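You operate a simulated robot arm through the tools that you are given. There is no shell and no other tool.

You run a simulated robot arm. Do the job below in one go: nothing can be reset, and whatever is moved stays where it is left.

## Task
Pour some milk on the potatoes, mash them and cover the pan.
Fine: small pan and masher go back where they stood; use the big steel lid; spill nothing. Set down upright: potato masher.

The check looks at the end state, three seconds after you hand in, the way a careful person would. Anything else that was tipped, shoved, dropped, spilled or broken makes it a failure. Lids that push on must go on centred and level and be pressed home; caps that screw on are set level and turned clockwise until they are tight.

## Robot
A 6-joint arm with a two-finger parallel gripper, fixed in place. Base frame: the origin is at the foot of the arm, x ahead of it, y to its left, z up; the work surface is at about z = 90.4. Units: cm, rad, N and s.
With the tool pointing down near the work surface it reaches from about 46 to 88 cm from the base axis. Its first joint turns from -2.007 to 2.007 rad. Payload 4.2 kg.
Tool frame: the origin (TCP) lies between the finger pads and is the grasp point; the fingertips stand 2.3 cm ahead of it; z points along the fingers, y is the line along which they close. Largest opening 9.4 cm; finger width 3.8, thickness 1; the body of the gripper, 5.4 by 9.6 cm, starts 3.9 cm behind the TCP.
Orientation is told as [roll, pitch, yaw] about the base's x, y, z axes, in that order, counted from this pose: with the fingers straight down and closing along the base's y, the tool's x points along the base's -x, its y along +y and its z along -z.

## Interface
- The arm moves only by the tool send_rows. Its argument "targets" is one flat list of numbers, 6 for each row, row after row: the shift along the base's x, y, z in units of 300 mm (1.0 is 300 mm), then the turn, a rotation vector about the base's x, y, z in units of 60 degrees (1.0 is 60 degrees). In form: [tx, ty, tz, rx, ry, rz, tx, ty, tz, rx, ry, rz, ...]. A call has 1 to 20 rows; each row is the pose to reach, as a shift and turn from the pose commanded when the call began. "grip" is the opening, from 0 (shut) to 1 (fully open), set as the call begins (left out, the last holds). A call with a number of a shift or a turn outside -1 to 1 is refused whole. Each row takes 0.2 s and may step no farther than 5 cm and 0.15 rad from the row before; otherwise, or with a gripper value out of range, the whole call is refused. Where a pose cannot be reached the arm comes as near as it can. A force on the tool above 40 N (or 10 N above the force at the start of the call, whichever is more), or a blocked arm, ends the call early, and 0.2 s more pass. Each finger travels about 10.8 cm/s and halts on what it meets, pressing with about 32 N; the grip force reading is that of the motor and also rises with nothing between the fingers. The clock runs only during rows and for 0.2 s after the last one: add rows that repeat a pose to give the fingers time. It gives the time, the measured TCP pose, the force on the tool (base axes), the opening and the grip force at its end, in the units of the frame above (readings bear some noise), with the torque about the TCP (base axes, N m) and any sound that the robot's microphone picked up, and new pictures: "pictures" is both (left out), scene, wrist or none.
- Cameras (640 x 400 px; columns grow to the right, rows downward): "scene" is fixed at [4.98, -64.86, 168.24]; the picture's right is [0.76, -0.65, 0.00], its down [-0.39, -0.45, -0.80] and it looks along [0.52, 0.61, -0.60] (base axes); focal length 270 px, centre (320, 200). "wrist" rides on the gripper at [8.6, 1.6, -7.5] in the tool frame; the picture's right is [-0.18, 0.98, 0.00], its down [-0.58, -0.11, -0.81] and it looks along [-0.79, -0.15, 0.59] (tool axes); focal length 243 px, centre (320, 200). There is no depth. A picture from a camera that has moved, and an enlarged one, comes with that camera's place and axes in the base frame and with its lens.
- move_column(by): slides the trunk up (or, below 0, down) by that many cm; the arm rides with it, the base frame stays. It gives what a move gives, with no picture.
- inspect(camera, box): a new picture of the part [left, top, right, bottom] of that camera's present view, enlarged. No time passes.
- finish_job(): hands the job in; it is judged then, once.

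Places have to be worked out from the pictures, the camera data and where the tool is seen. Open the gripper and draw the arm clear of the work before you hand the job in, unless the task says otherwise.

The tools are called after ">>>" by a JSON object that holds its "method" and its "body". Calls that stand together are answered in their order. send_rows: Moves the arm, as the interface text tells. Its arguments: {"type":"object","properties":{"targets":{"type":"array","items":{"type":"number"}},"grip":{"type":"number"},"pictures":{"type":"string","enum":["both","scene","wrist","none"]}},"required":["targets"]} The other tools are called the same way: move_column (by) slides the trunk up or down; inspect (camera, box) takes an enlarged picture of a part of a camera's view; finish_job () hands the job in.

At the start:

```text
t: 0.0
tcp_pos: [59.52, -9.22, 143.67]
tcp_rot: [0.0, 0.0, -0.002]
contact_force: [-0.7, -0.1, 0.0]
moment: [0.02, -0.01, 0.0]
opening: 9.41
gripper_force: 0.0
trunk travel left (down, up): [-82.5, 16.5]
```

scene: 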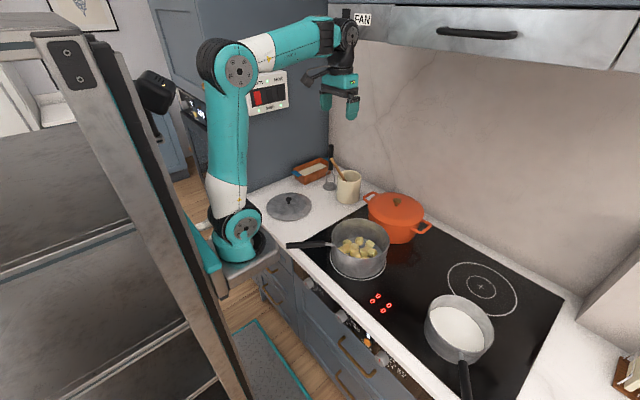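
wrist: 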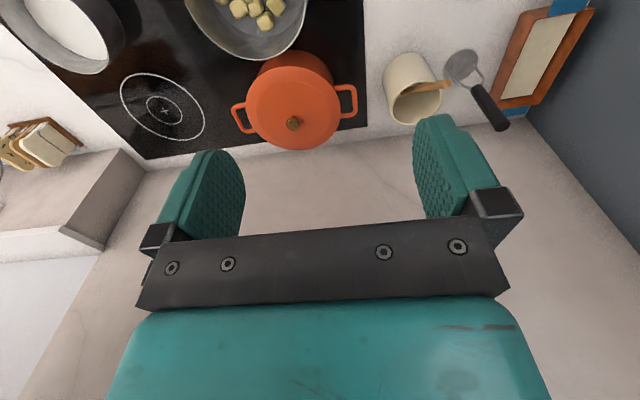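

I start by looking closely at the scene from both cameras to locate the pans, lid and masher.

>>> {"method": "inspect", "body": {"camera": "scene", "box": [240, 130, 400, 230]}}

>>> {"method": "inspect", "body": {"camera": "scene", "box": [280, 180, 440, 280]}}

>>> {"method": "inspect", "body": {"camera": "scene", "box": [400, 250, 640, 400]}}

>>> {"method": "inspect", "body": {"camera": "wrist", "box": [360, 0, 640, 175]}}

>>> {"method": "inspect", "body": {"camera": "wrist", "box": [0, 0, 360, 225]}}

```text
4.00 times, centred on (320, 180) of scene
camera zoom: at [4.98, -64.86, 168.24], right [0.76, -0.65, 0.0], down [-0.39, -0.45, -0.8], along [0.52, 0.61, -0.6], focal length 1078 px, centre (320, 280)
```

zoom: 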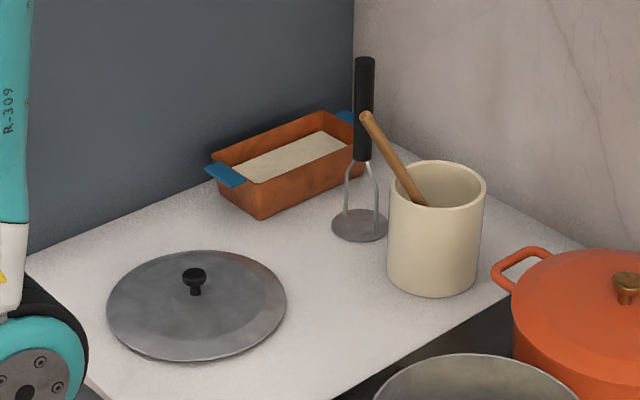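

```text
4.00 times, centred on (360, 230) of scene
camera zoom: at [4.98, -64.86, 168.24], right [0.76, -0.65, 0.0], down [-0.39, -0.45, -0.8], along [0.52, 0.61, -0.6], focal length 1078 px, centre (160, 80)
```

zoom: 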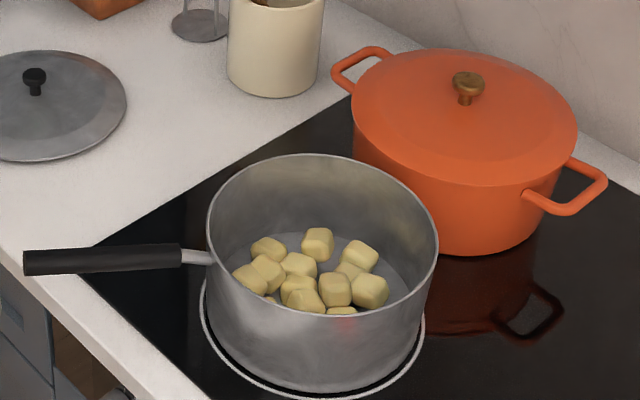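

```text
2.67 times, centred on (520, 325) of scene
camera zoom: at [4.98, -64.86, 168.24], right [0.76, -0.65, 0.0], down [-0.39, -0.45, -0.8], along [0.52, 0.61, -0.6], focal length 719 px, centre (-213, -133)
```

zoom: 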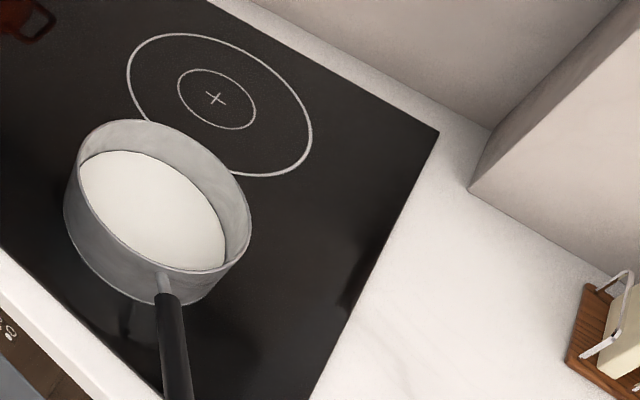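

```text
2.29 times, centred on (500, 88) of wrist
camera zoom: at [50.96, -7.49, 151.09], right [0.18, 0.98, 0.0], down [0.58, -0.11, 0.81], along [0.79, -0.15, -0.59], focal length 555 px, centre (-91, 457)
```

zoom: 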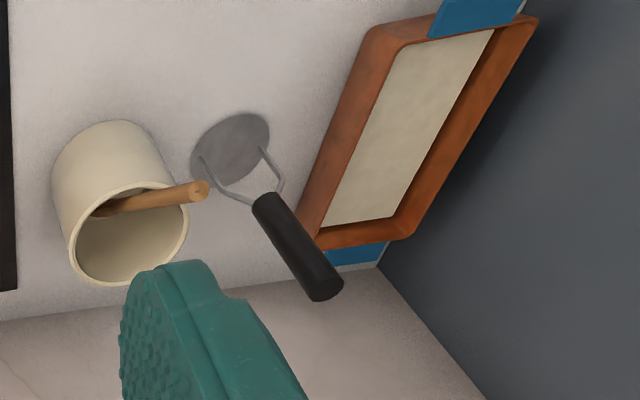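

```text
1.78 times, centred on (180, 112) of wrist
camera zoom: at [50.96, -7.49, 151.09], right [0.18, 0.98, 0.0], down [0.58, -0.11, 0.81], along [0.79, -0.15, -0.59], focal length 431 px, centre (569, 356)
```

zoom: 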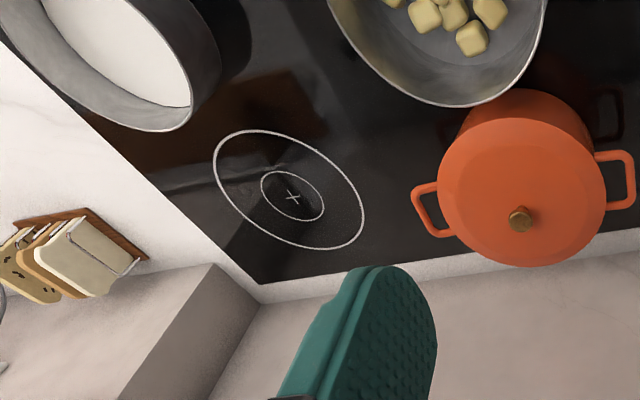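

Rough triangulation gives these positions: potato pan at about (59,-24), small milk pan at about (58.5,-60) with its handle pointing toward (-x,-y), lid at about (57,18), and masher at about (84,20). I'll move the wrist camera toward the milk pan for a closer look.

>>> {"method": "send_rows", "body": {"targets": [-0.025, -0.1167, -0.03, 0, 0, 0.0358, -0.05, -0.2333, -0.06, 0, 0, 0.0716, -0.075, -0.35, -0.09, 0, 0, 0.1074, -0.1, -0.4667, -0.12, 0, 0, 0.1432, -0.125, -0.5833, -0.15, 0, 0, 0.179, -0.15, -0.7, -0.18, 0, 0, 0.2148, -0.175, -0.8167, -0.21, 0, 0, 0.2506, -0.2, -0.9333, -0.24, 0, 0, 0.2864], "grip": 1}}

```text
t: 1.8
tcp_pos: [53.58, -37.28, 136.41]
tcp_rot: [-0.001, 0.001, 0.299]
contact_force: [-0.6, 0.8, 0.1]
moment: [0.0, -0.03, -0.01]
opening: 9.38
gripper_force: 0.0
trunk travel left (down, up): [-82.5, 16.5]
camera wrist: at [44.83, -38.11, 143.84], right [-0.12, 0.99, 0.0], down [0.59, 0.07, 0.81], along [0.8, 0.09, -0.59], focal length 243 px, centre (320, 200)
```

scene: 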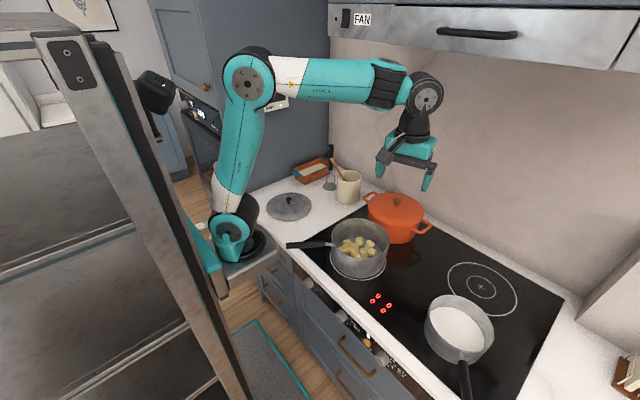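
wrist: 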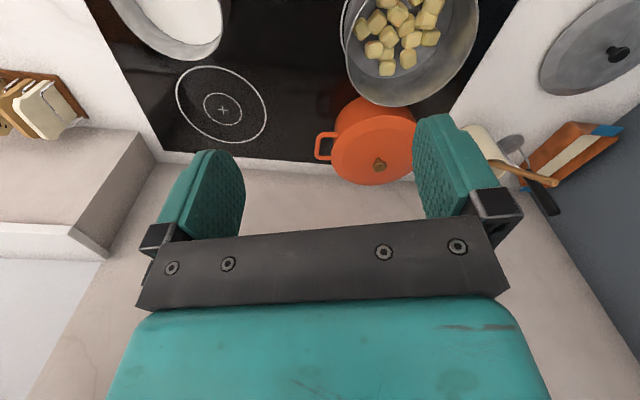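

The view confirms the layout. I'll continue to a point behind the end of the milk pan's handle so I can see the handle and pan along its axis.

>>> {"method": "send_rows", "body": {"targets": [-0.04, -0.0967, -0.03, 0, 0, 0.0278, -0.08, -0.1933, -0.06, 0, 0, 0.0556, -0.12, -0.29, -0.09, 0, 0, 0.0834, -0.16, -0.3867, -0.12, 0, 0, 0.1112, -0.2, -0.4833, -0.15, 0, 0, 0.139, -0.24, -0.58, -0.18, 0, 0, 0.1668, -0.28, -0.6767, -0.21, 0, 0, 0.1946, -0.32, -0.7733, -0.24, 0, 0, 0.2224, -0.36, -0.87, -0.27, 0, 0, 0.25, -0.4, -0.9667, -0.3, 0, 0, 0.278]}}

```text
t: 4.0
tcp_pos: [41.57, -66.27, 127.55]
tcp_rot: [0.001, 0.0, 0.592]
contact_force: [0.4, -0.5, 0.6]
moment: [0.0, 0.0, 0.02]
opening: 9.42
gripper_force: 0.0
trunk travel left (down, up): [-82.5, 16.5]
camera wrist: at [33.49, -69.62, 134.98], right [-0.4, 0.92, 0.0], down [0.54, 0.23, 0.81], along [0.74, 0.32, -0.59], focal length 243 px, centre (320, 200)
```

scene: 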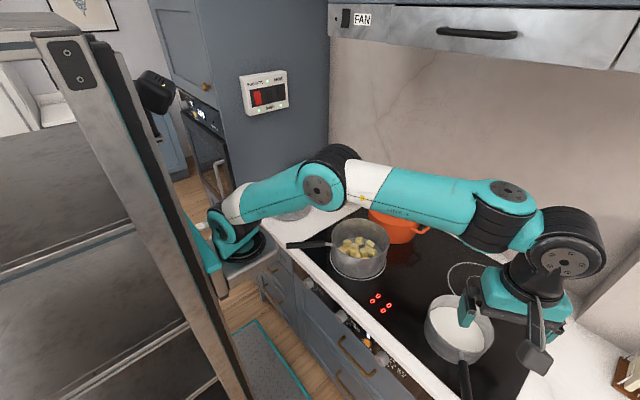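
wrist: 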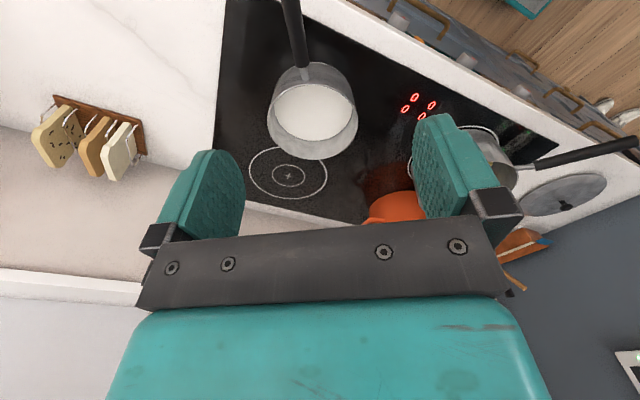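

The milk pan and its handle are both in the wrist view now. I'll zoom in to get exact coordinates.

>>> {"method": "inspect", "body": {"camera": "wrist", "box": [200, 0, 440, 150]}}

>>> {"method": "inspect", "body": {"camera": "scene", "box": [400, 250, 640, 400]}}

>>> {"method": "inspect", "body": {"camera": "scene", "box": [180, 130, 340, 230]}}

```text
2.67 times, centred on (320, 75) of wrist
camera zoom: at [33.49, -69.62, 134.98], right [-0.4, 0.92, 0.0], down [0.54, 0.23, 0.81], along [0.74, 0.32, -0.59], focal length 647 px, centre (320, 533)
```

zoom: 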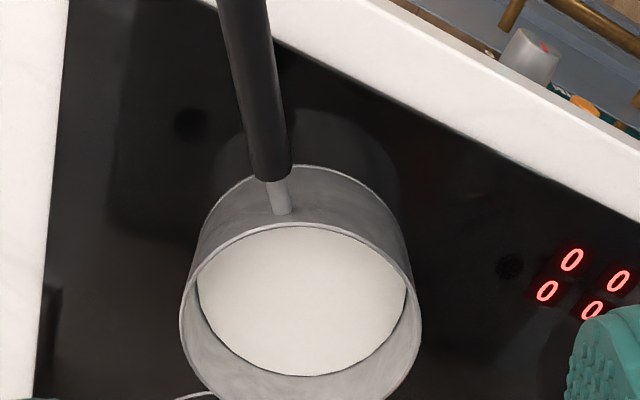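

```text
2.67 times, centred on (520, 325) of scene
camera zoom: at [4.98, -64.86, 168.24], right [0.76, -0.65, 0.0], down [-0.39, -0.45, -0.8], along [0.52, 0.61, -0.6], focal length 719 px, centre (-213, -133)
```

zoom: 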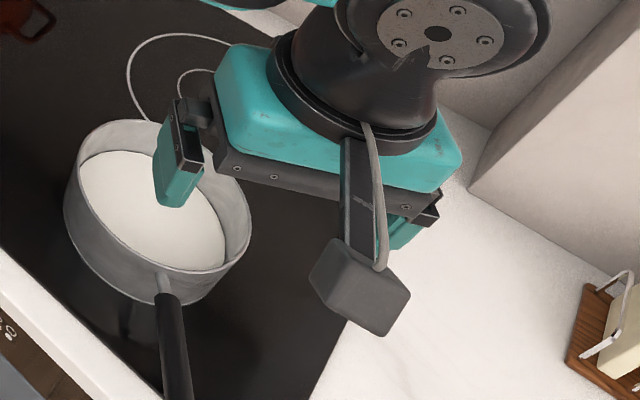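

```text
4.00 times, centred on (260, 180) of scene
camera zoom: at [4.98, -64.86, 168.24], right [0.76, -0.65, 0.0], down [-0.39, -0.45, -0.8], along [0.52, 0.61, -0.6], focal length 1078 px, centre (560, 280)
```

zoom: 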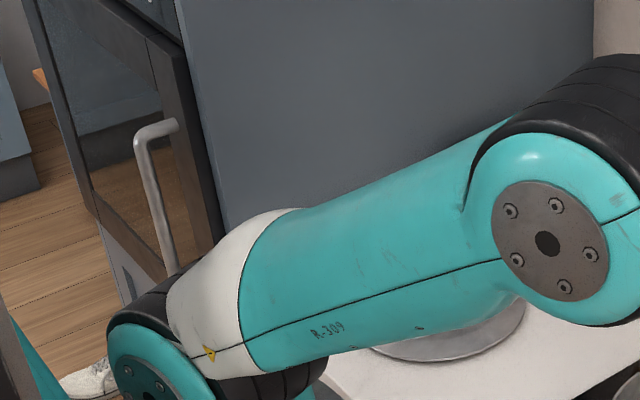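

The pan rim is at z≈98.5, centred near (58.4,-60.2), radius 8. The handle runs outward at about 31° toward (-x,-y), near z≈98. I'll go above the grip point, about 12.5 cm from the pan centre, and look again.

>>> {"method": "send_rows", "body": {"targets": [0.051, -0.004, -0.12, 0, 0, -0.014, 0.102, -0.008, -0.24, 0, 0, -0.028, 0.153, -0.012, -0.36, 0, 0, -0.042, 0.204, -0.017, -0.51, 0, 0, -0.055]}}

```text
t: 5.0
tcp_pos: [47.74, -66.93, 112.09]
tcp_rot: [0.0, -0.001, 0.533]
contact_force: [-0.5, 0.8, 0.7]
moment: [-0.03, -0.04, -0.01]
opening: 9.39
gripper_force: 0.1
trunk travel left (down, up): [-82.5, 16.5]
camera wrist: at [39.48, -69.67, 119.57], right [-0.34, 0.94, 0.0], down [0.56, 0.2, 0.81], along [0.76, 0.27, -0.59], focal length 243 px, centre (320, 200)
```

scene: 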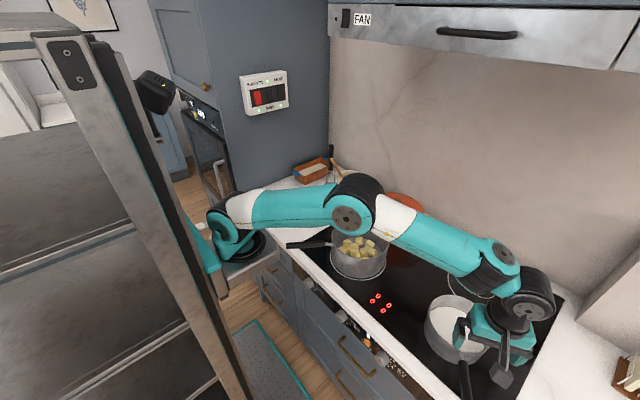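
wrist: 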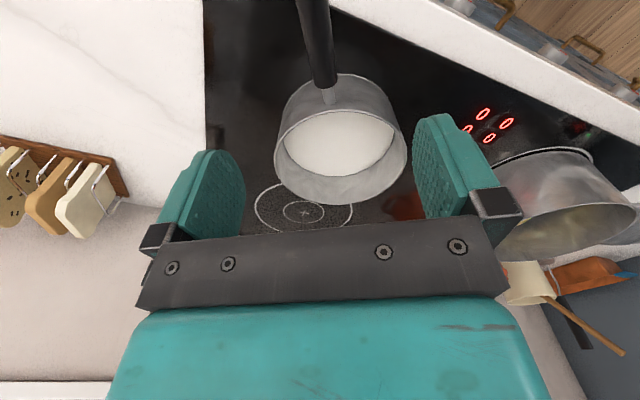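

The handle sits between the fingers and lines up with the tool. I'll zoom to pin down the handle height before descending.

>>> {"method": "inspect", "body": {"camera": "wrist", "box": [240, 0, 432, 120]}}

>>> {"method": "inspect", "body": {"camera": "scene", "box": [400, 280, 592, 400]}}

```text
3.33 times, centred on (336, 60) of wrist
camera zoom: at [39.48, -69.67, 119.57], right [-0.34, 0.94, 0.0], down [0.56, 0.2, 0.81], along [0.76, 0.27, -0.59], focal length 809 px, centre (267, 667)
```

zoom: 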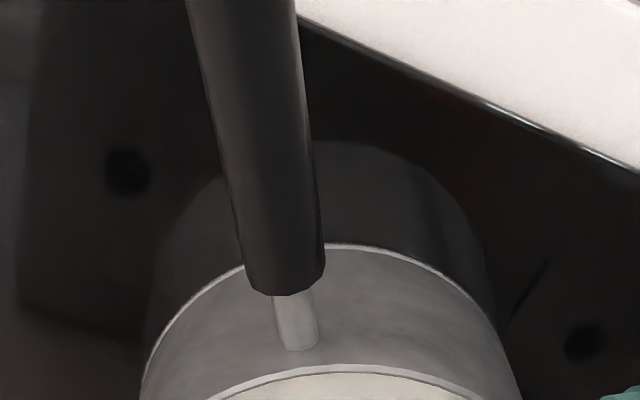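

```text
3.33 times, centred on (496, 340) of scene
camera zoom: at [4.98, -64.86, 168.24], right [0.76, -0.65, 0.0], down [-0.39, -0.45, -0.8], along [0.52, 0.61, -0.6], focal length 899 px, centre (-267, -267)
```

zoom: 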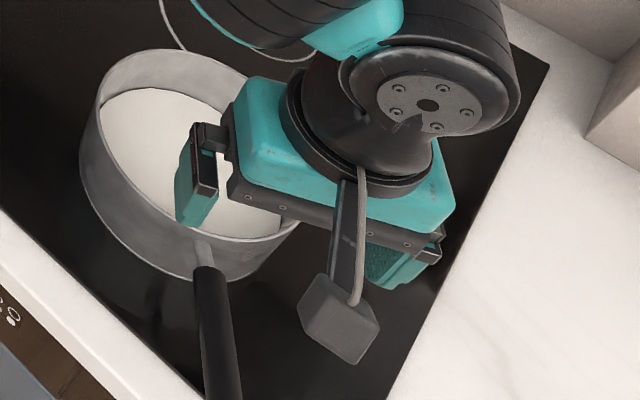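

The handle is centred laterally within about 1 mm, at z≈97.5–98. I'll slide 0.9 cm toward the pan and descend around the handle with the gripper open.

>>> {"method": "send_rows", "body": {"targets": [0.006, 0.0035, -0.1, 0, 0, 0, 0.012, 0.007, -0.2, 0, 0, 0, 0.018, 0.0105, -0.3, 0, 0, 0, 0.0235, 0.014, -0.38, 0, 0, 0, 0.0258, 0.0152, -0.44, 0, 0, 0, 0.0258, 0.0152, -0.49, 0, 0, 0]}}

```text
t: 6.4
tcp_pos: [48.45, -66.4, 97.34]
tcp_rot: [0.0, 0.0, 0.534]
contact_force: [-0.2, -0.3, -0.6]
moment: [-0.03, -0.01, -0.01]
opening: 9.4
gripper_force: 0.1
trunk travel left (down, up): [-82.5, 16.5]
camera wrist: at [40.24, -69.21, 104.86], right [-0.34, 0.94, 0.0], down [0.56, 0.2, 0.81], along [0.76, 0.28, -0.59], focal length 243 px, centre (320, 200)
```

scene: 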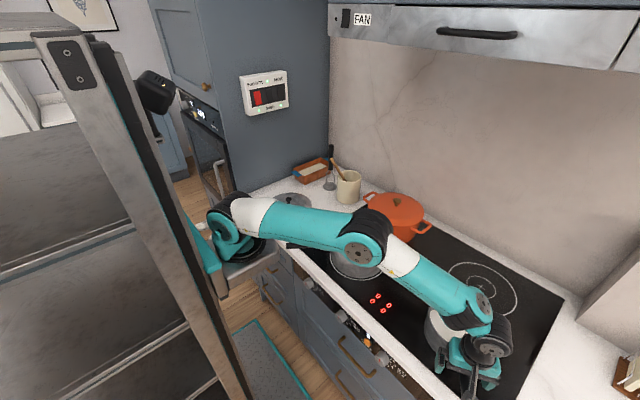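
wrist: 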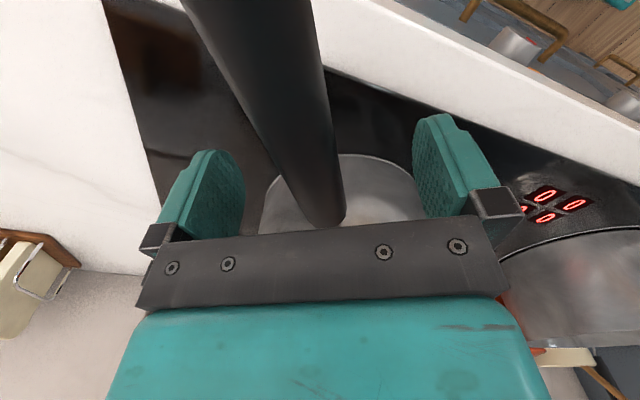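

The handle centre appears about 1 cm above the TCP and tilts up slightly. I'll raise by 1 cm to centre it in the pads.

>>> {"method": "send_rows", "body": {"targets": [0, 0, 0.0167, 0, 0, 0, 0, 0, 0.0333, 0, 0, 0], "pictures": "none"}}

>>> {"method": "send_rows", "body": {"targets": [0, 0, 0, 0, 0, 0, 0, 0, 0, 0, 0, 0, 0, 0, 0, 0, 0, 0, 0, 0, 0, 0, 0, 0, 0, 0, 0, 0, 0, 0], "grip": 0}}

```text
t: 7.0
tcp_pos: [48.48, -66.38, 98.45]
tcp_rot: [-0.001, 0.0, 0.536]
contact_force: [-0.2, 0.3, -0.6]
moment: [0.01, 0.06, -0.03]
opening: 9.4
gripper_force: 0.0
trunk travel left (down, up): [-82.5, 16.5]
```

```text
t: 8.2
tcp_pos: [48.47, -66.37, 98.44]
tcp_rot: [0.001, 0.001, 0.532]
contact_force: [0.8, -2.3, 0.5]
moment: [-0.12, -0.03, -0.36]
opening: 2.18
gripper_force: 31.8
trunk travel left (down, up): [-82.5, 16.5]
camera wrist: at [40.23, -69.21, 105.87], right [-0.34, 0.94, 0.0], down [0.56, 0.2, 0.81], along [0.76, 0.27, -0.59], focal length 243 px, centre (320, 200)
```

scene: 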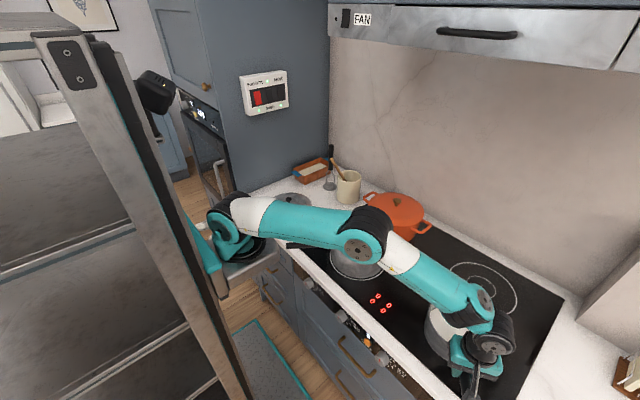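
wrist: 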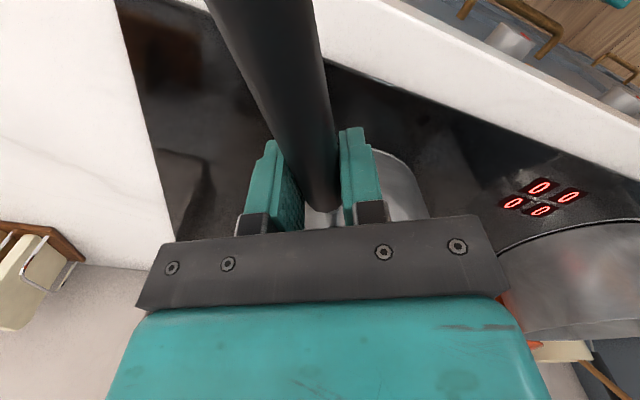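

The handle is held at opening 2.18 with 32 N. I'll record the rest pose TCP (48.47,-66.37,98.44), yaw 0.533, and do a small test lift to see whether the pan droops.

>>> {"method": "send_rows", "body": {"targets": [0, 0, 0.007, 0, 0, 0, 0, 0, 0.014, 0, 0, 0, 0, 0, 0.021, 0, 0, 0, 0, 0, 0.028, 0, 0, 0, 0, 0, 0.028, 0, 0, 0]}}

>>> {"method": "inspect", "body": {"camera": "wrist", "box": [200, 100, 520, 300]}}

>>> {"method": "inspect", "body": {"camera": "scene", "box": [400, 250, 560, 350]}}

```text
t: 9.4
tcp_pos: [48.45, -66.4, 99.21]
tcp_rot: [0.003, 0.0, 0.532]
contact_force: [0.1, 0.3, -8.4]
moment: [-0.46, 0.76, 0.0]
opening: 2.17
gripper_force: 32.0
trunk travel left (down, up): [-82.5, 16.5]
camera wrist: at [40.24, -69.2, 106.67], right [-0.34, 0.94, 0.0], down [0.56, 0.2, 0.81], along [0.76, 0.28, -0.59], focal length 243 px, centre (320, 200)
```

scene: 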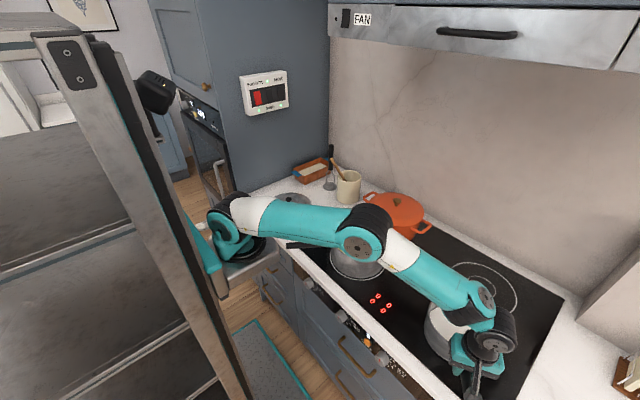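
wrist: 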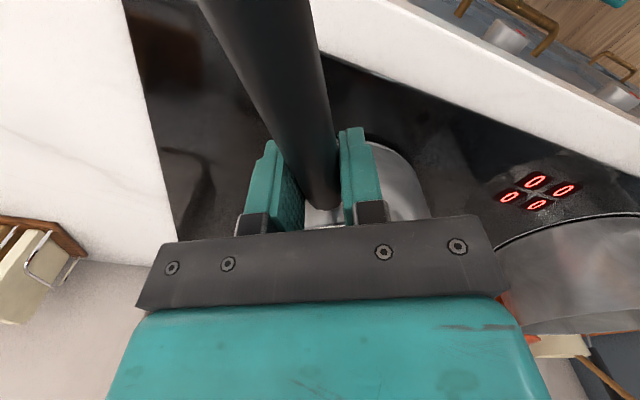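

```text
2.00 times, centred on (360, 200) of wrist
camera zoom: at [40.24, -69.2, 106.67], right [-0.34, 0.94, 0.0], down [0.56, 0.2, 0.81], along [0.76, 0.28, -0.59], focal length 485 px, centre (240, 200)
```

zoom: 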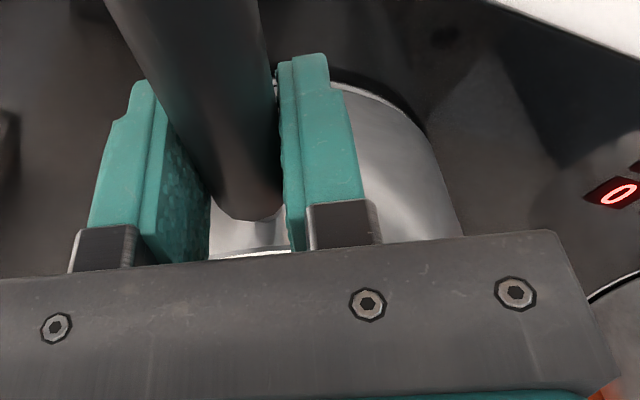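

```text
4.00 times, centred on (480, 300) of scene
camera zoom: at [4.98, -64.86, 168.24], right [0.76, -0.65, 0.0], down [-0.39, -0.45, -0.8], along [0.52, 0.61, -0.6], focal length 1078 px, centre (-320, -200)
```

zoom: 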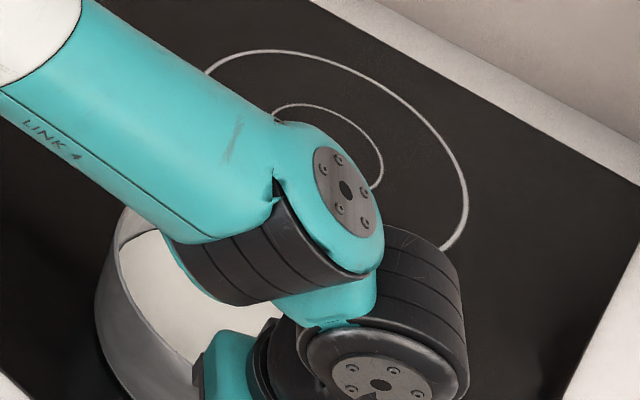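

The tool carries about 8.4 N and 0.9 N·m, which looks like most or all of the pan's weight at about 10.6 cm. I'll lift another 1.5 cm and check that the force and tilt stay the same.

>>> {"method": "send_rows", "body": {"targets": [0, 0, 0.01, 0, 0, 0, 0, 0, 0.02, 0, 0, 0, 0, 0, 0.03, 0, 0, 0, 0, 0, 0.04, 0, 0, 0, 0, 0, 0.05, 0, 0, 0, 0, 0, 0.05, 0, 0, 0]}}

>>> {"method": "inspect", "body": {"camera": "wrist", "box": [200, 100, 520, 300]}}

>>> {"method": "inspect", "body": {"camera": "scene", "box": [400, 280, 560, 380]}}

```text
t: 10.8
tcp_pos: [48.47, -66.31, 100.7]
tcp_rot: [0.001, 0.0, 0.535]
contact_force: [-0.6, -0.3, -9.6]
moment: [-0.42, 0.74, 0.01]
opening: 2.17
gripper_force: 31.5
trunk travel left (down, up): [-82.5, 16.5]
camera wrist: at [40.25, -69.21, 108.16], right [-0.34, 0.94, 0.0], down [0.56, 0.2, 0.81], along [0.76, 0.28, -0.59], focal length 243 px, centre (320, 200)
```

scene: 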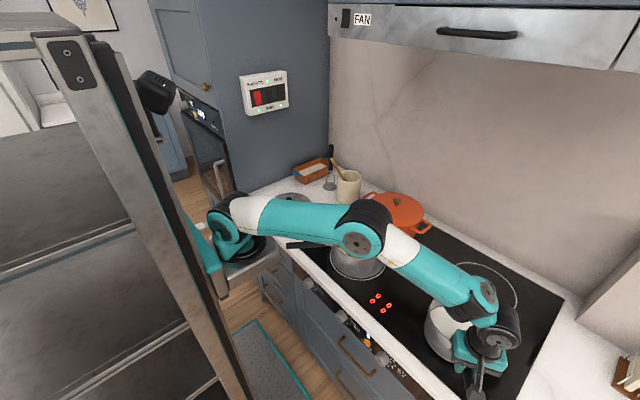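
wrist: 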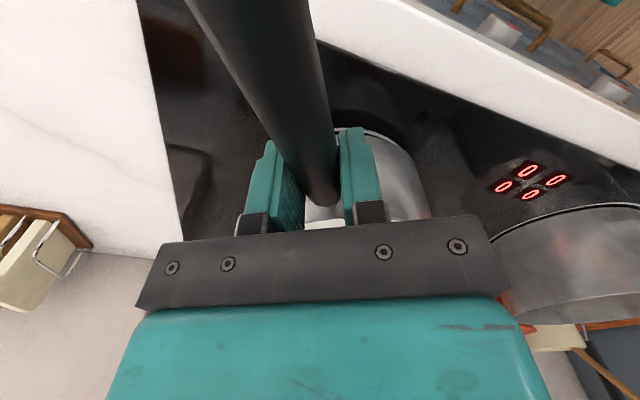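

```text
2.00 times, centred on (360, 200) of wrist
camera zoom: at [40.25, -69.21, 108.16], right [-0.34, 0.94, 0.0], down [0.56, 0.2, 0.81], along [0.76, 0.28, -0.59], focal length 485 px, centre (240, 200)
```

zoom: 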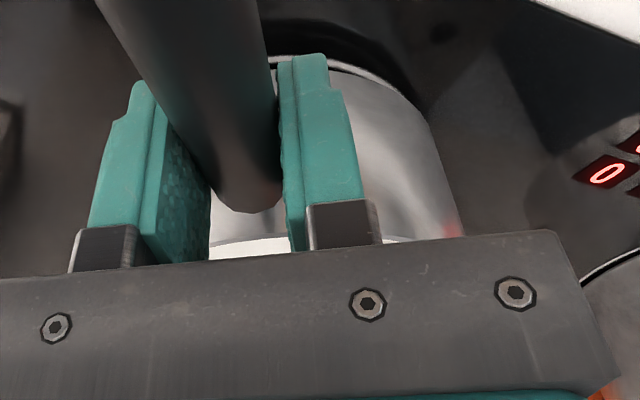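

```text
4.00 times, centred on (480, 330) of scene
camera zoom: at [4.98, -64.86, 168.24], right [0.76, -0.65, 0.0], down [-0.39, -0.45, -0.8], along [0.52, 0.61, -0.6], focal length 1078 px, centre (-320, -320)
```

zoom: 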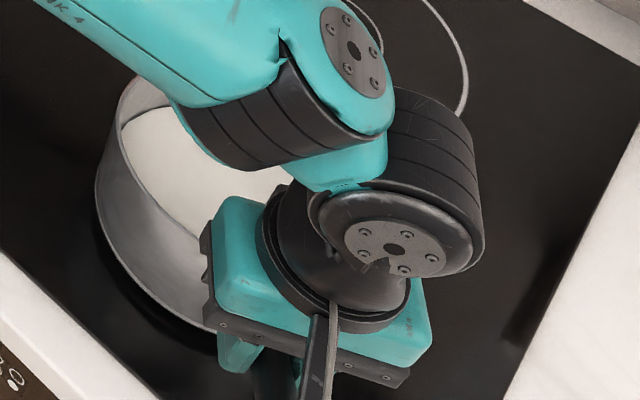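

The handle is slowly rotating in the grip: its outer end rises while the pan's far edge stays on the hob. Pad friction alone (about 0.85 N·m) isn't enough, so I'll lower the pan back and regrip closer, with the finger edges braced against the pan wall below the handle.

>>> {"method": "send_rows", "body": {"targets": [0, 0, -0.0125, 0, 0, 0, 0, 0, -0.025, 0, 0, 0, 0, 0, -0.0375, 0, 0, 0, 0, 0, -0.05, 0, 0, 0, 0, 0, -0.06, 0, 0, 0, 0, 0, -0.07, 0, 0, 0, 0, 0, -0.077, 0, 0, 0, 0, 0, -0.077, 0, 0, 0]}}

```text
t: 12.6
tcp_pos: [48.52, -66.31, 98.58]
tcp_rot: [-0.005, -0.001, 0.534]
contact_force: [-3.5, -1.4, 8.0]
moment: [0.28, -0.25, 0.0]
opening: 2.17
gripper_force: 32.0
trunk travel left (down, up): [-82.5, 16.5]
camera wrist: at [40.19, -69.17, 106.01], right [-0.34, 0.94, 0.0], down [0.56, 0.2, 0.81], along [0.76, 0.27, -0.59], focal length 243 px, centre (320, 200)
```

scene: 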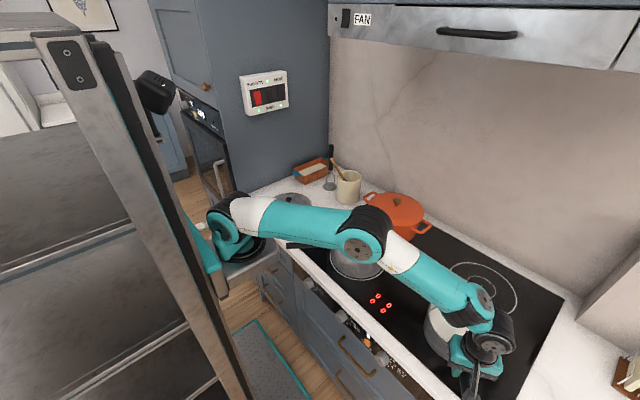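
wrist: 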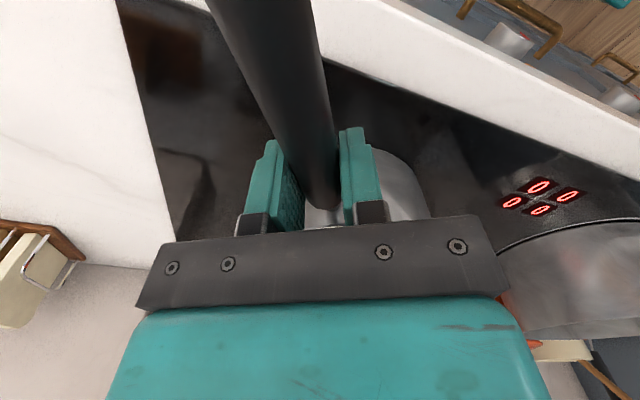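

The pan is resting on the hob again, with the tool pressing slightly at 8 N. I'll open the gripper.

>>> {"method": "send_rows", "body": {"targets": [0, 0, 0, 0, 0, 0, 0, 0, 0, 0, 0, 0, 0, 0, 0, 0, 0, 0], "grip": 0.6}}

>>> {"method": "inspect", "body": {"camera": "wrist", "box": [200, 0, 520, 200]}}

```text
t: 13.4
tcp_pos: [48.44, -66.43, 98.45]
tcp_rot: [0.0, 0.0, 0.532]
contact_force: [0.5, -0.4, -0.3]
moment: [0.01, 0.02, 0.02]
opening: 5.64
gripper_force: 0.0
trunk travel left (down, up): [-82.5, 16.5]
camera wrist: at [40.22, -69.15, 105.9], right [-0.34, 0.94, 0.0], down [0.56, 0.2, 0.81], along [0.76, 0.28, -0.59], focal length 243 px, centre (320, 200)
```

scene: 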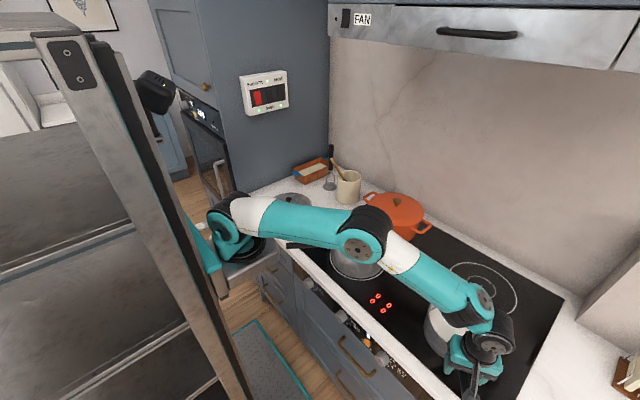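
wrist: 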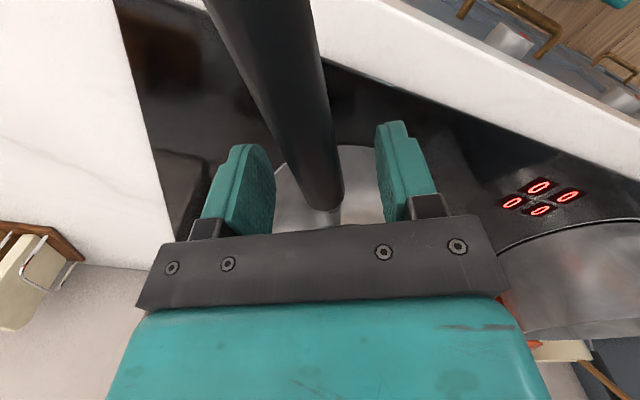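

```text
2.00 times, centred on (360, 100) of wrist
camera zoom: at [40.22, -69.15, 105.9], right [-0.34, 0.94, 0.0], down [0.56, 0.2, 0.81], along [0.76, 0.28, -0.59], focal length 485 px, centre (240, 400)
```

zoom: 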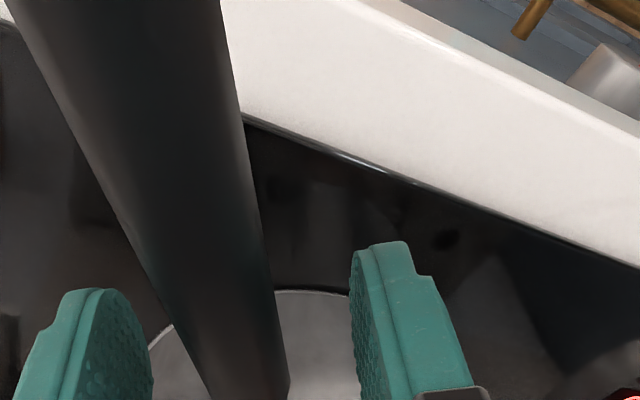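

The pan is down and released. To hold it level I'll regrip with the tool rolled about 60° around the handle axis, so the finger normals carry most of the moment. First I lift clear and check the pan.

>>> {"method": "send_rows", "body": {"targets": [0, 0, 0.1, 0, 0, 0, 0, 0, 0.2, 0, 0, 0, 0, 0, 0.3, 0, 0, 0, 0, 0, 0.4, 0, 0, 0, -0.0247, -0.0183, 0.455, 0, 0, 0]}}

>>> {"method": "inspect", "body": {"camera": "wrist", "box": [240, 0, 432, 120]}}

>>> {"method": "inspect", "body": {"camera": "scene", "box": [400, 280, 592, 400]}}

```text
t: 14.6
tcp_pos: [47.84, -66.93, 112.2]
tcp_rot: [-0.002, -0.001, 0.531]
contact_force: [0.9, 0.7, 0.3]
moment: [0.01, 0.02, 0.03]
opening: 5.61
gripper_force: 0.0
trunk travel left (down, up): [-82.5, 16.5]
camera wrist: at [39.58, -69.77, 119.66], right [-0.34, 0.94, 0.0], down [0.56, 0.2, 0.81], along [0.76, 0.27, -0.59], focal length 243 px, centre (320, 200)
```

scene: 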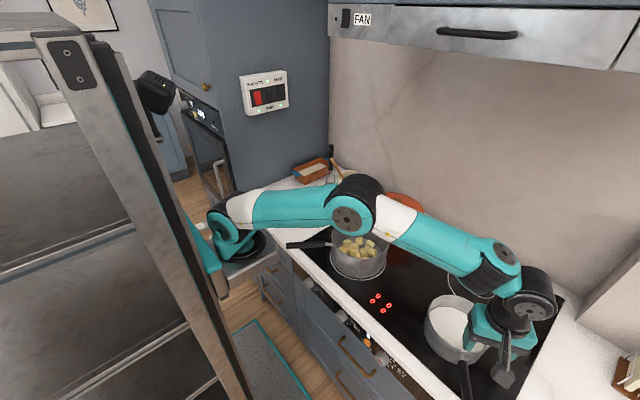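
wrist: 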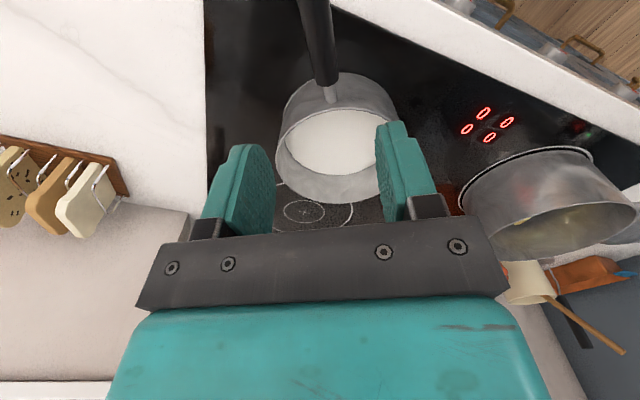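

```text
3.33 times, centred on (336, 60) of wrist
camera zoom: at [39.58, -69.77, 119.66], right [-0.34, 0.94, 0.0], down [0.56, 0.2, 0.81], along [0.76, 0.27, -0.59], focal length 809 px, centre (267, 667)
```

zoom: 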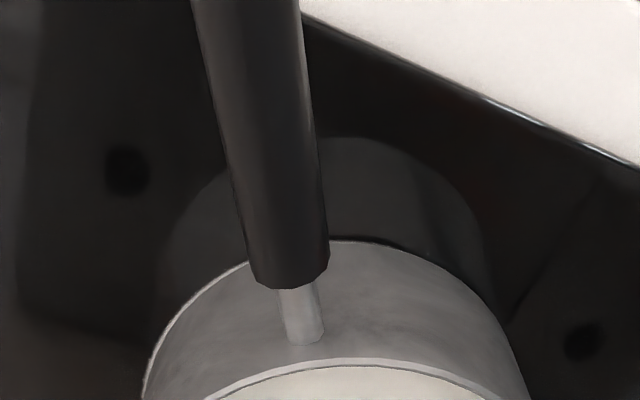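

```text
3.33 times, centred on (496, 340) of scene
camera zoom: at [4.98, -64.86, 168.24], right [0.76, -0.65, 0.0], down [-0.39, -0.45, -0.8], along [0.52, 0.61, -0.6], focal length 899 px, centre (-267, -267)
```

zoom: 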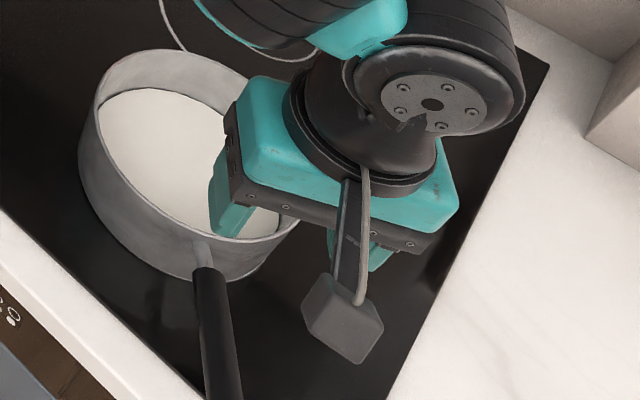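

The pan hasn't moved measurably. Up here I'll roll the tool 60° about the handle axis, with the wrist toward the base side, and shift to the side of the handle.

>>> {"method": "send_rows", "body": {"targets": [-0.0112, 0.0241, 0, -0.0862, -0.0507, 0, -0.0223, 0.0482, 0, -0.1724, -0.1014, 0, -0.0335, 0.0723, 0, -0.2585, -0.1522, 0, -0.0447, 0.0964, 0, -0.3447, -0.2029, 0, -0.0558, 0.1205, 0, -0.4309, -0.2536, 0, -0.067, 0.1446, 0, -0.5171, -0.3043, 0, -0.0782, 0.1687, 0, -0.6033, -0.355, 0, -0.0893, 0.1928, 0, -0.6894, -0.4058, 0, -0.1005, 0.2169, 0, -0.7756, -0.4565, 0, -0.1117, 0.241, 0, -0.8618, -0.5072, 0]}}

```text
t: 16.8
tcp_pos: [44.33, -59.78, 112.11]
tcp_rot: [-1.049, 0.003, 0.532]
contact_force: [-0.9, -0.3, 0.1]
moment: [-0.02, 0.02, 0.01]
opening: 5.62
gripper_force: 0.0
trunk travel left (down, up): [-82.5, 16.5]
camera wrist: at [33.24, -57.64, 114.47], right [-0.09, 0.52, -0.85], down [0.17, 0.85, 0.5], along [0.98, -0.1, -0.17], focal length 243 px, centre (320, 200)
```

scene: 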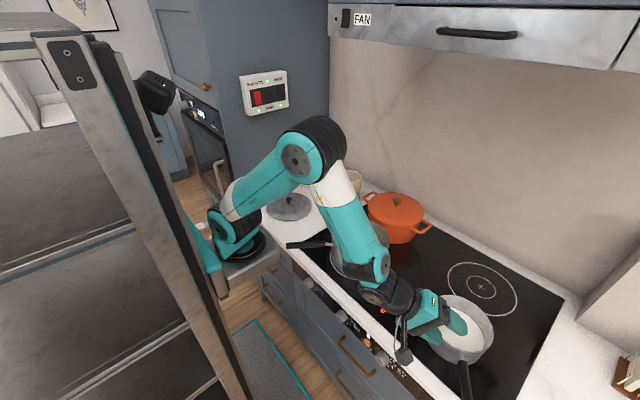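
wrist: 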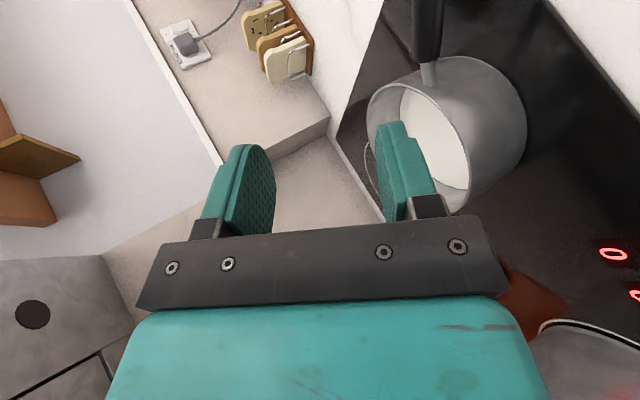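

The tilt was reached cleanly and the handle is visible in the wrist view. I'll shift down-left along the tool's closing axis by about 8.4 cm to line up with the handle, then check.

>>> {"method": "send_rows", "body": {"targets": [-0.0178, 0.0303, -0.0606, 0, 0, 0, -0.0355, 0.0603, -0.1212, 0, 0, 0, -0.0533, 0.0905, -0.1819, 0, 0, 0, -0.071, 0.1207, -0.2425, 0, 0, 0]}}

>>> {"method": "inspect", "body": {"camera": "wrist", "box": [240, 0, 432, 120]}}

```text
t: 17.8
tcp_pos: [42.34, -56.02, 104.83]
tcp_rot: [-1.048, 0.002, 0.532]
contact_force: [0.1, -0.6, -0.1]
moment: [0.02, 0.01, 0.03]
opening: 5.65
gripper_force: 0.1
trunk travel left (down, up): [-82.5, 16.5]
camera wrist: at [31.12, -54.01, 107.21], right [-0.09, 0.52, -0.85], down [0.17, 0.85, 0.5], along [0.98, -0.1, -0.17], focal length 243 px, centre (320, 200)
```

scene: 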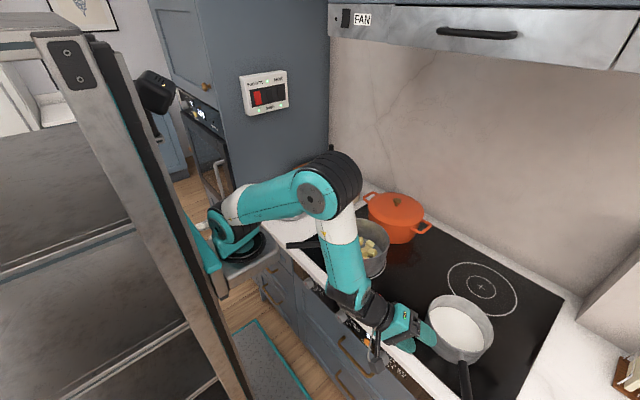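
wrist: 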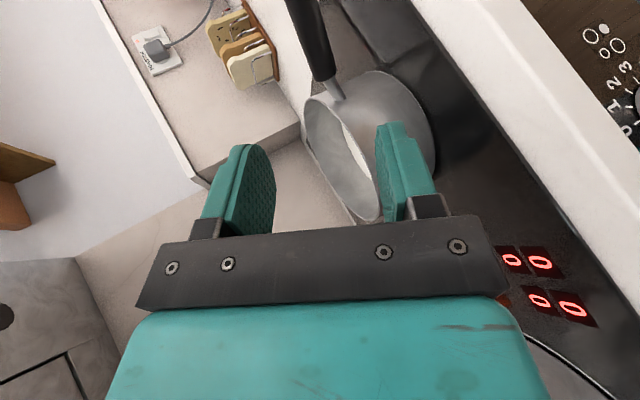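

```text
3.33 times, centred on (336, 60) of wrist
camera zoom: at [31.12, -54.01, 107.21], right [-0.09, 0.52, -0.85], down [0.17, 0.85, 0.5], along [0.98, -0.1, -0.17], focal length 809 px, centre (267, 667)
```

zoom: 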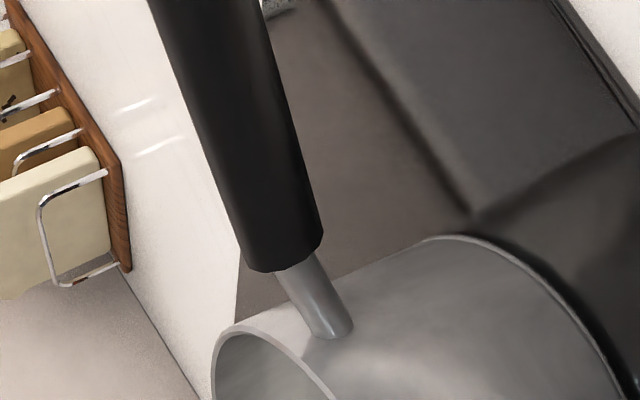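

The handle tilts up about 7.5° outward and the black part begins at about (50.35,-65.25,97.75). I'll add a matching 7.5° tilt so the pads lie flush along the handle, and approach to within 4 cm.

>>> {"method": "send_rows", "body": {"targets": [0.0473, -0.0533, -0.0393, -0.0317, 0.0539, 0, 0.095, -0.107, -0.0787, -0.0634, 0.1077, 0, 0.127, -0.172, -0.12, -0.0634, 0.1077, 0, 0.1588, -0.237, -0.1613, -0.0634, 0.1077, 0]}}

>>> {"method": "inspect", "body": {"camera": "wrist", "box": [200, 0, 520, 200]}}

>>> {"method": "inspect", "body": {"camera": "scene", "box": [360, 270, 568, 400]}}

```text
t: 18.8
tcp_pos: [47.0, -63.11, 99.99]
tcp_rot: [-1.046, 0.134, 0.531]
contact_force: [0.2, 0.2, 0.2]
moment: [-0.02, 0.03, 0.0]
opening: 5.65
gripper_force: 0.0
trunk travel left (down, up): [-82.5, 16.5]
camera wrist: at [36.24, -60.9, 103.49], right [-0.19, 0.46, -0.87], down [0.23, 0.88, 0.42], along [0.96, -0.12, -0.27], focal length 243 px, centre (320, 200)
```

scene: 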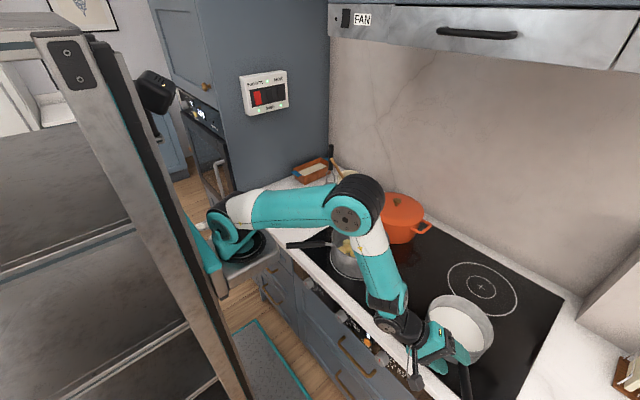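
wrist: 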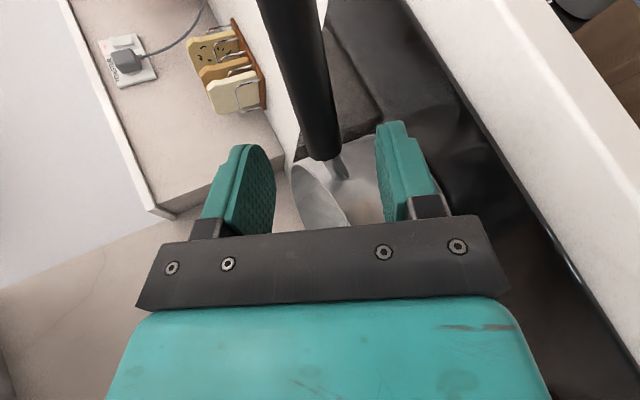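

```text
2.00 times, centred on (360, 100) of wrist
camera zoom: at [36.24, -60.9, 103.49], right [-0.19, 0.46, -0.87], down [0.23, 0.88, 0.42], along [0.96, -0.12, -0.27], focal length 485 px, centre (240, 400)
```

zoom: 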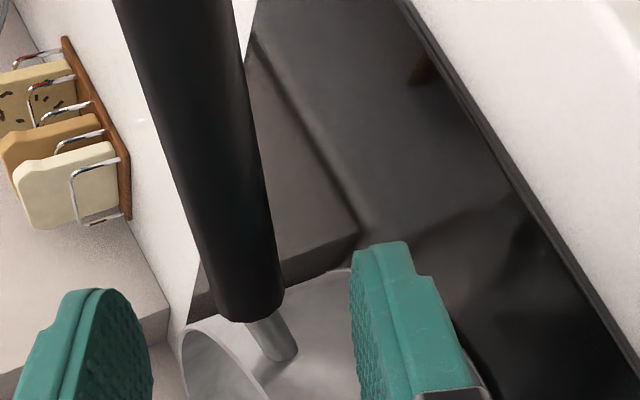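

```text
3.08 times, centred on (464, 335) of scene
camera zoom: at [4.98, -64.86, 168.24], right [0.76, -0.65, 0.0], down [-0.39, -0.45, -0.8], along [0.52, 0.61, -0.6], focal length 830 px, centre (-123, -215)
```

zoom: 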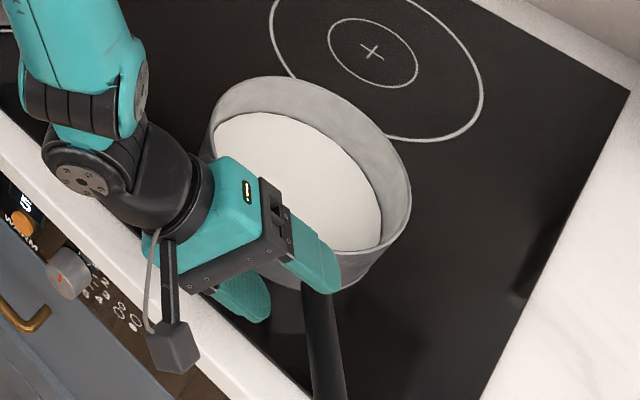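

The alignment is good: the handle is parallel to the tool x axis and centred between the fingers. I'll close the last 4 cm and then grip.

>>> {"method": "send_rows", "body": {"targets": [0.0178, -0.0348, -0.022, 0, 0, 0, 0.0357, -0.0697, -0.044, 0, 0, 0, 0.0535, -0.1045, -0.066, 0, 0, 0]}}

>>> {"method": "inspect", "body": {"camera": "wrist", "box": [200, 50, 520, 250]}}

```text
t: 19.6
tcp_pos: [48.64, -66.24, 98.05]
tcp_rot: [-1.047, 0.132, 0.533]
contact_force: [-0.4, 0.0, 0.1]
moment: [-0.05, -0.02, 0.01]
opening: 5.61
gripper_force: 0.1
trunk travel left (down, up): [-82.5, 16.5]
camera wrist: at [37.86, -64.06, 101.5], right [-0.19, 0.46, -0.87], down [0.23, 0.88, 0.42], along [0.96, -0.12, -0.27], focal length 243 px, centre (320, 200)
```

scene: 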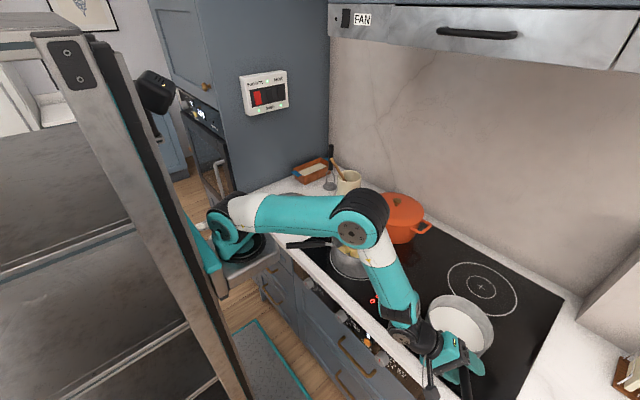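
wrist: 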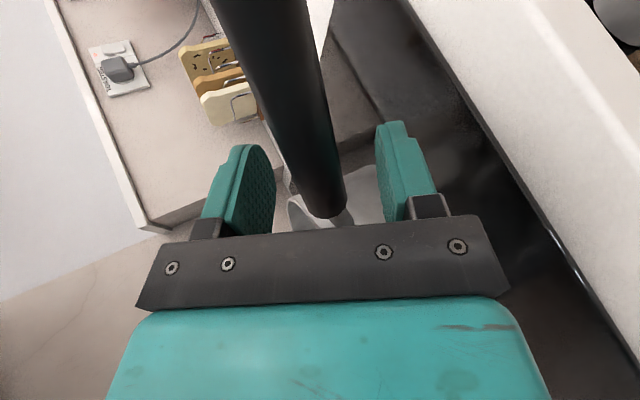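

```text
2.00 times, centred on (360, 150) of wrist
camera zoom: at [37.86, -64.06, 101.5], right [-0.19, 0.46, -0.87], down [0.23, 0.88, 0.42], along [0.96, -0.12, -0.27], focal length 485 px, centre (240, 300)
```

zoom: 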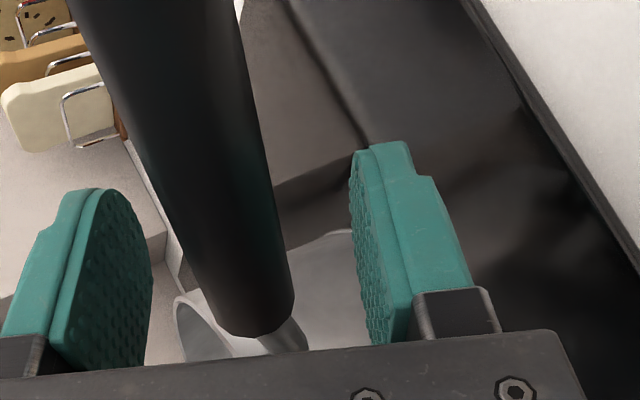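

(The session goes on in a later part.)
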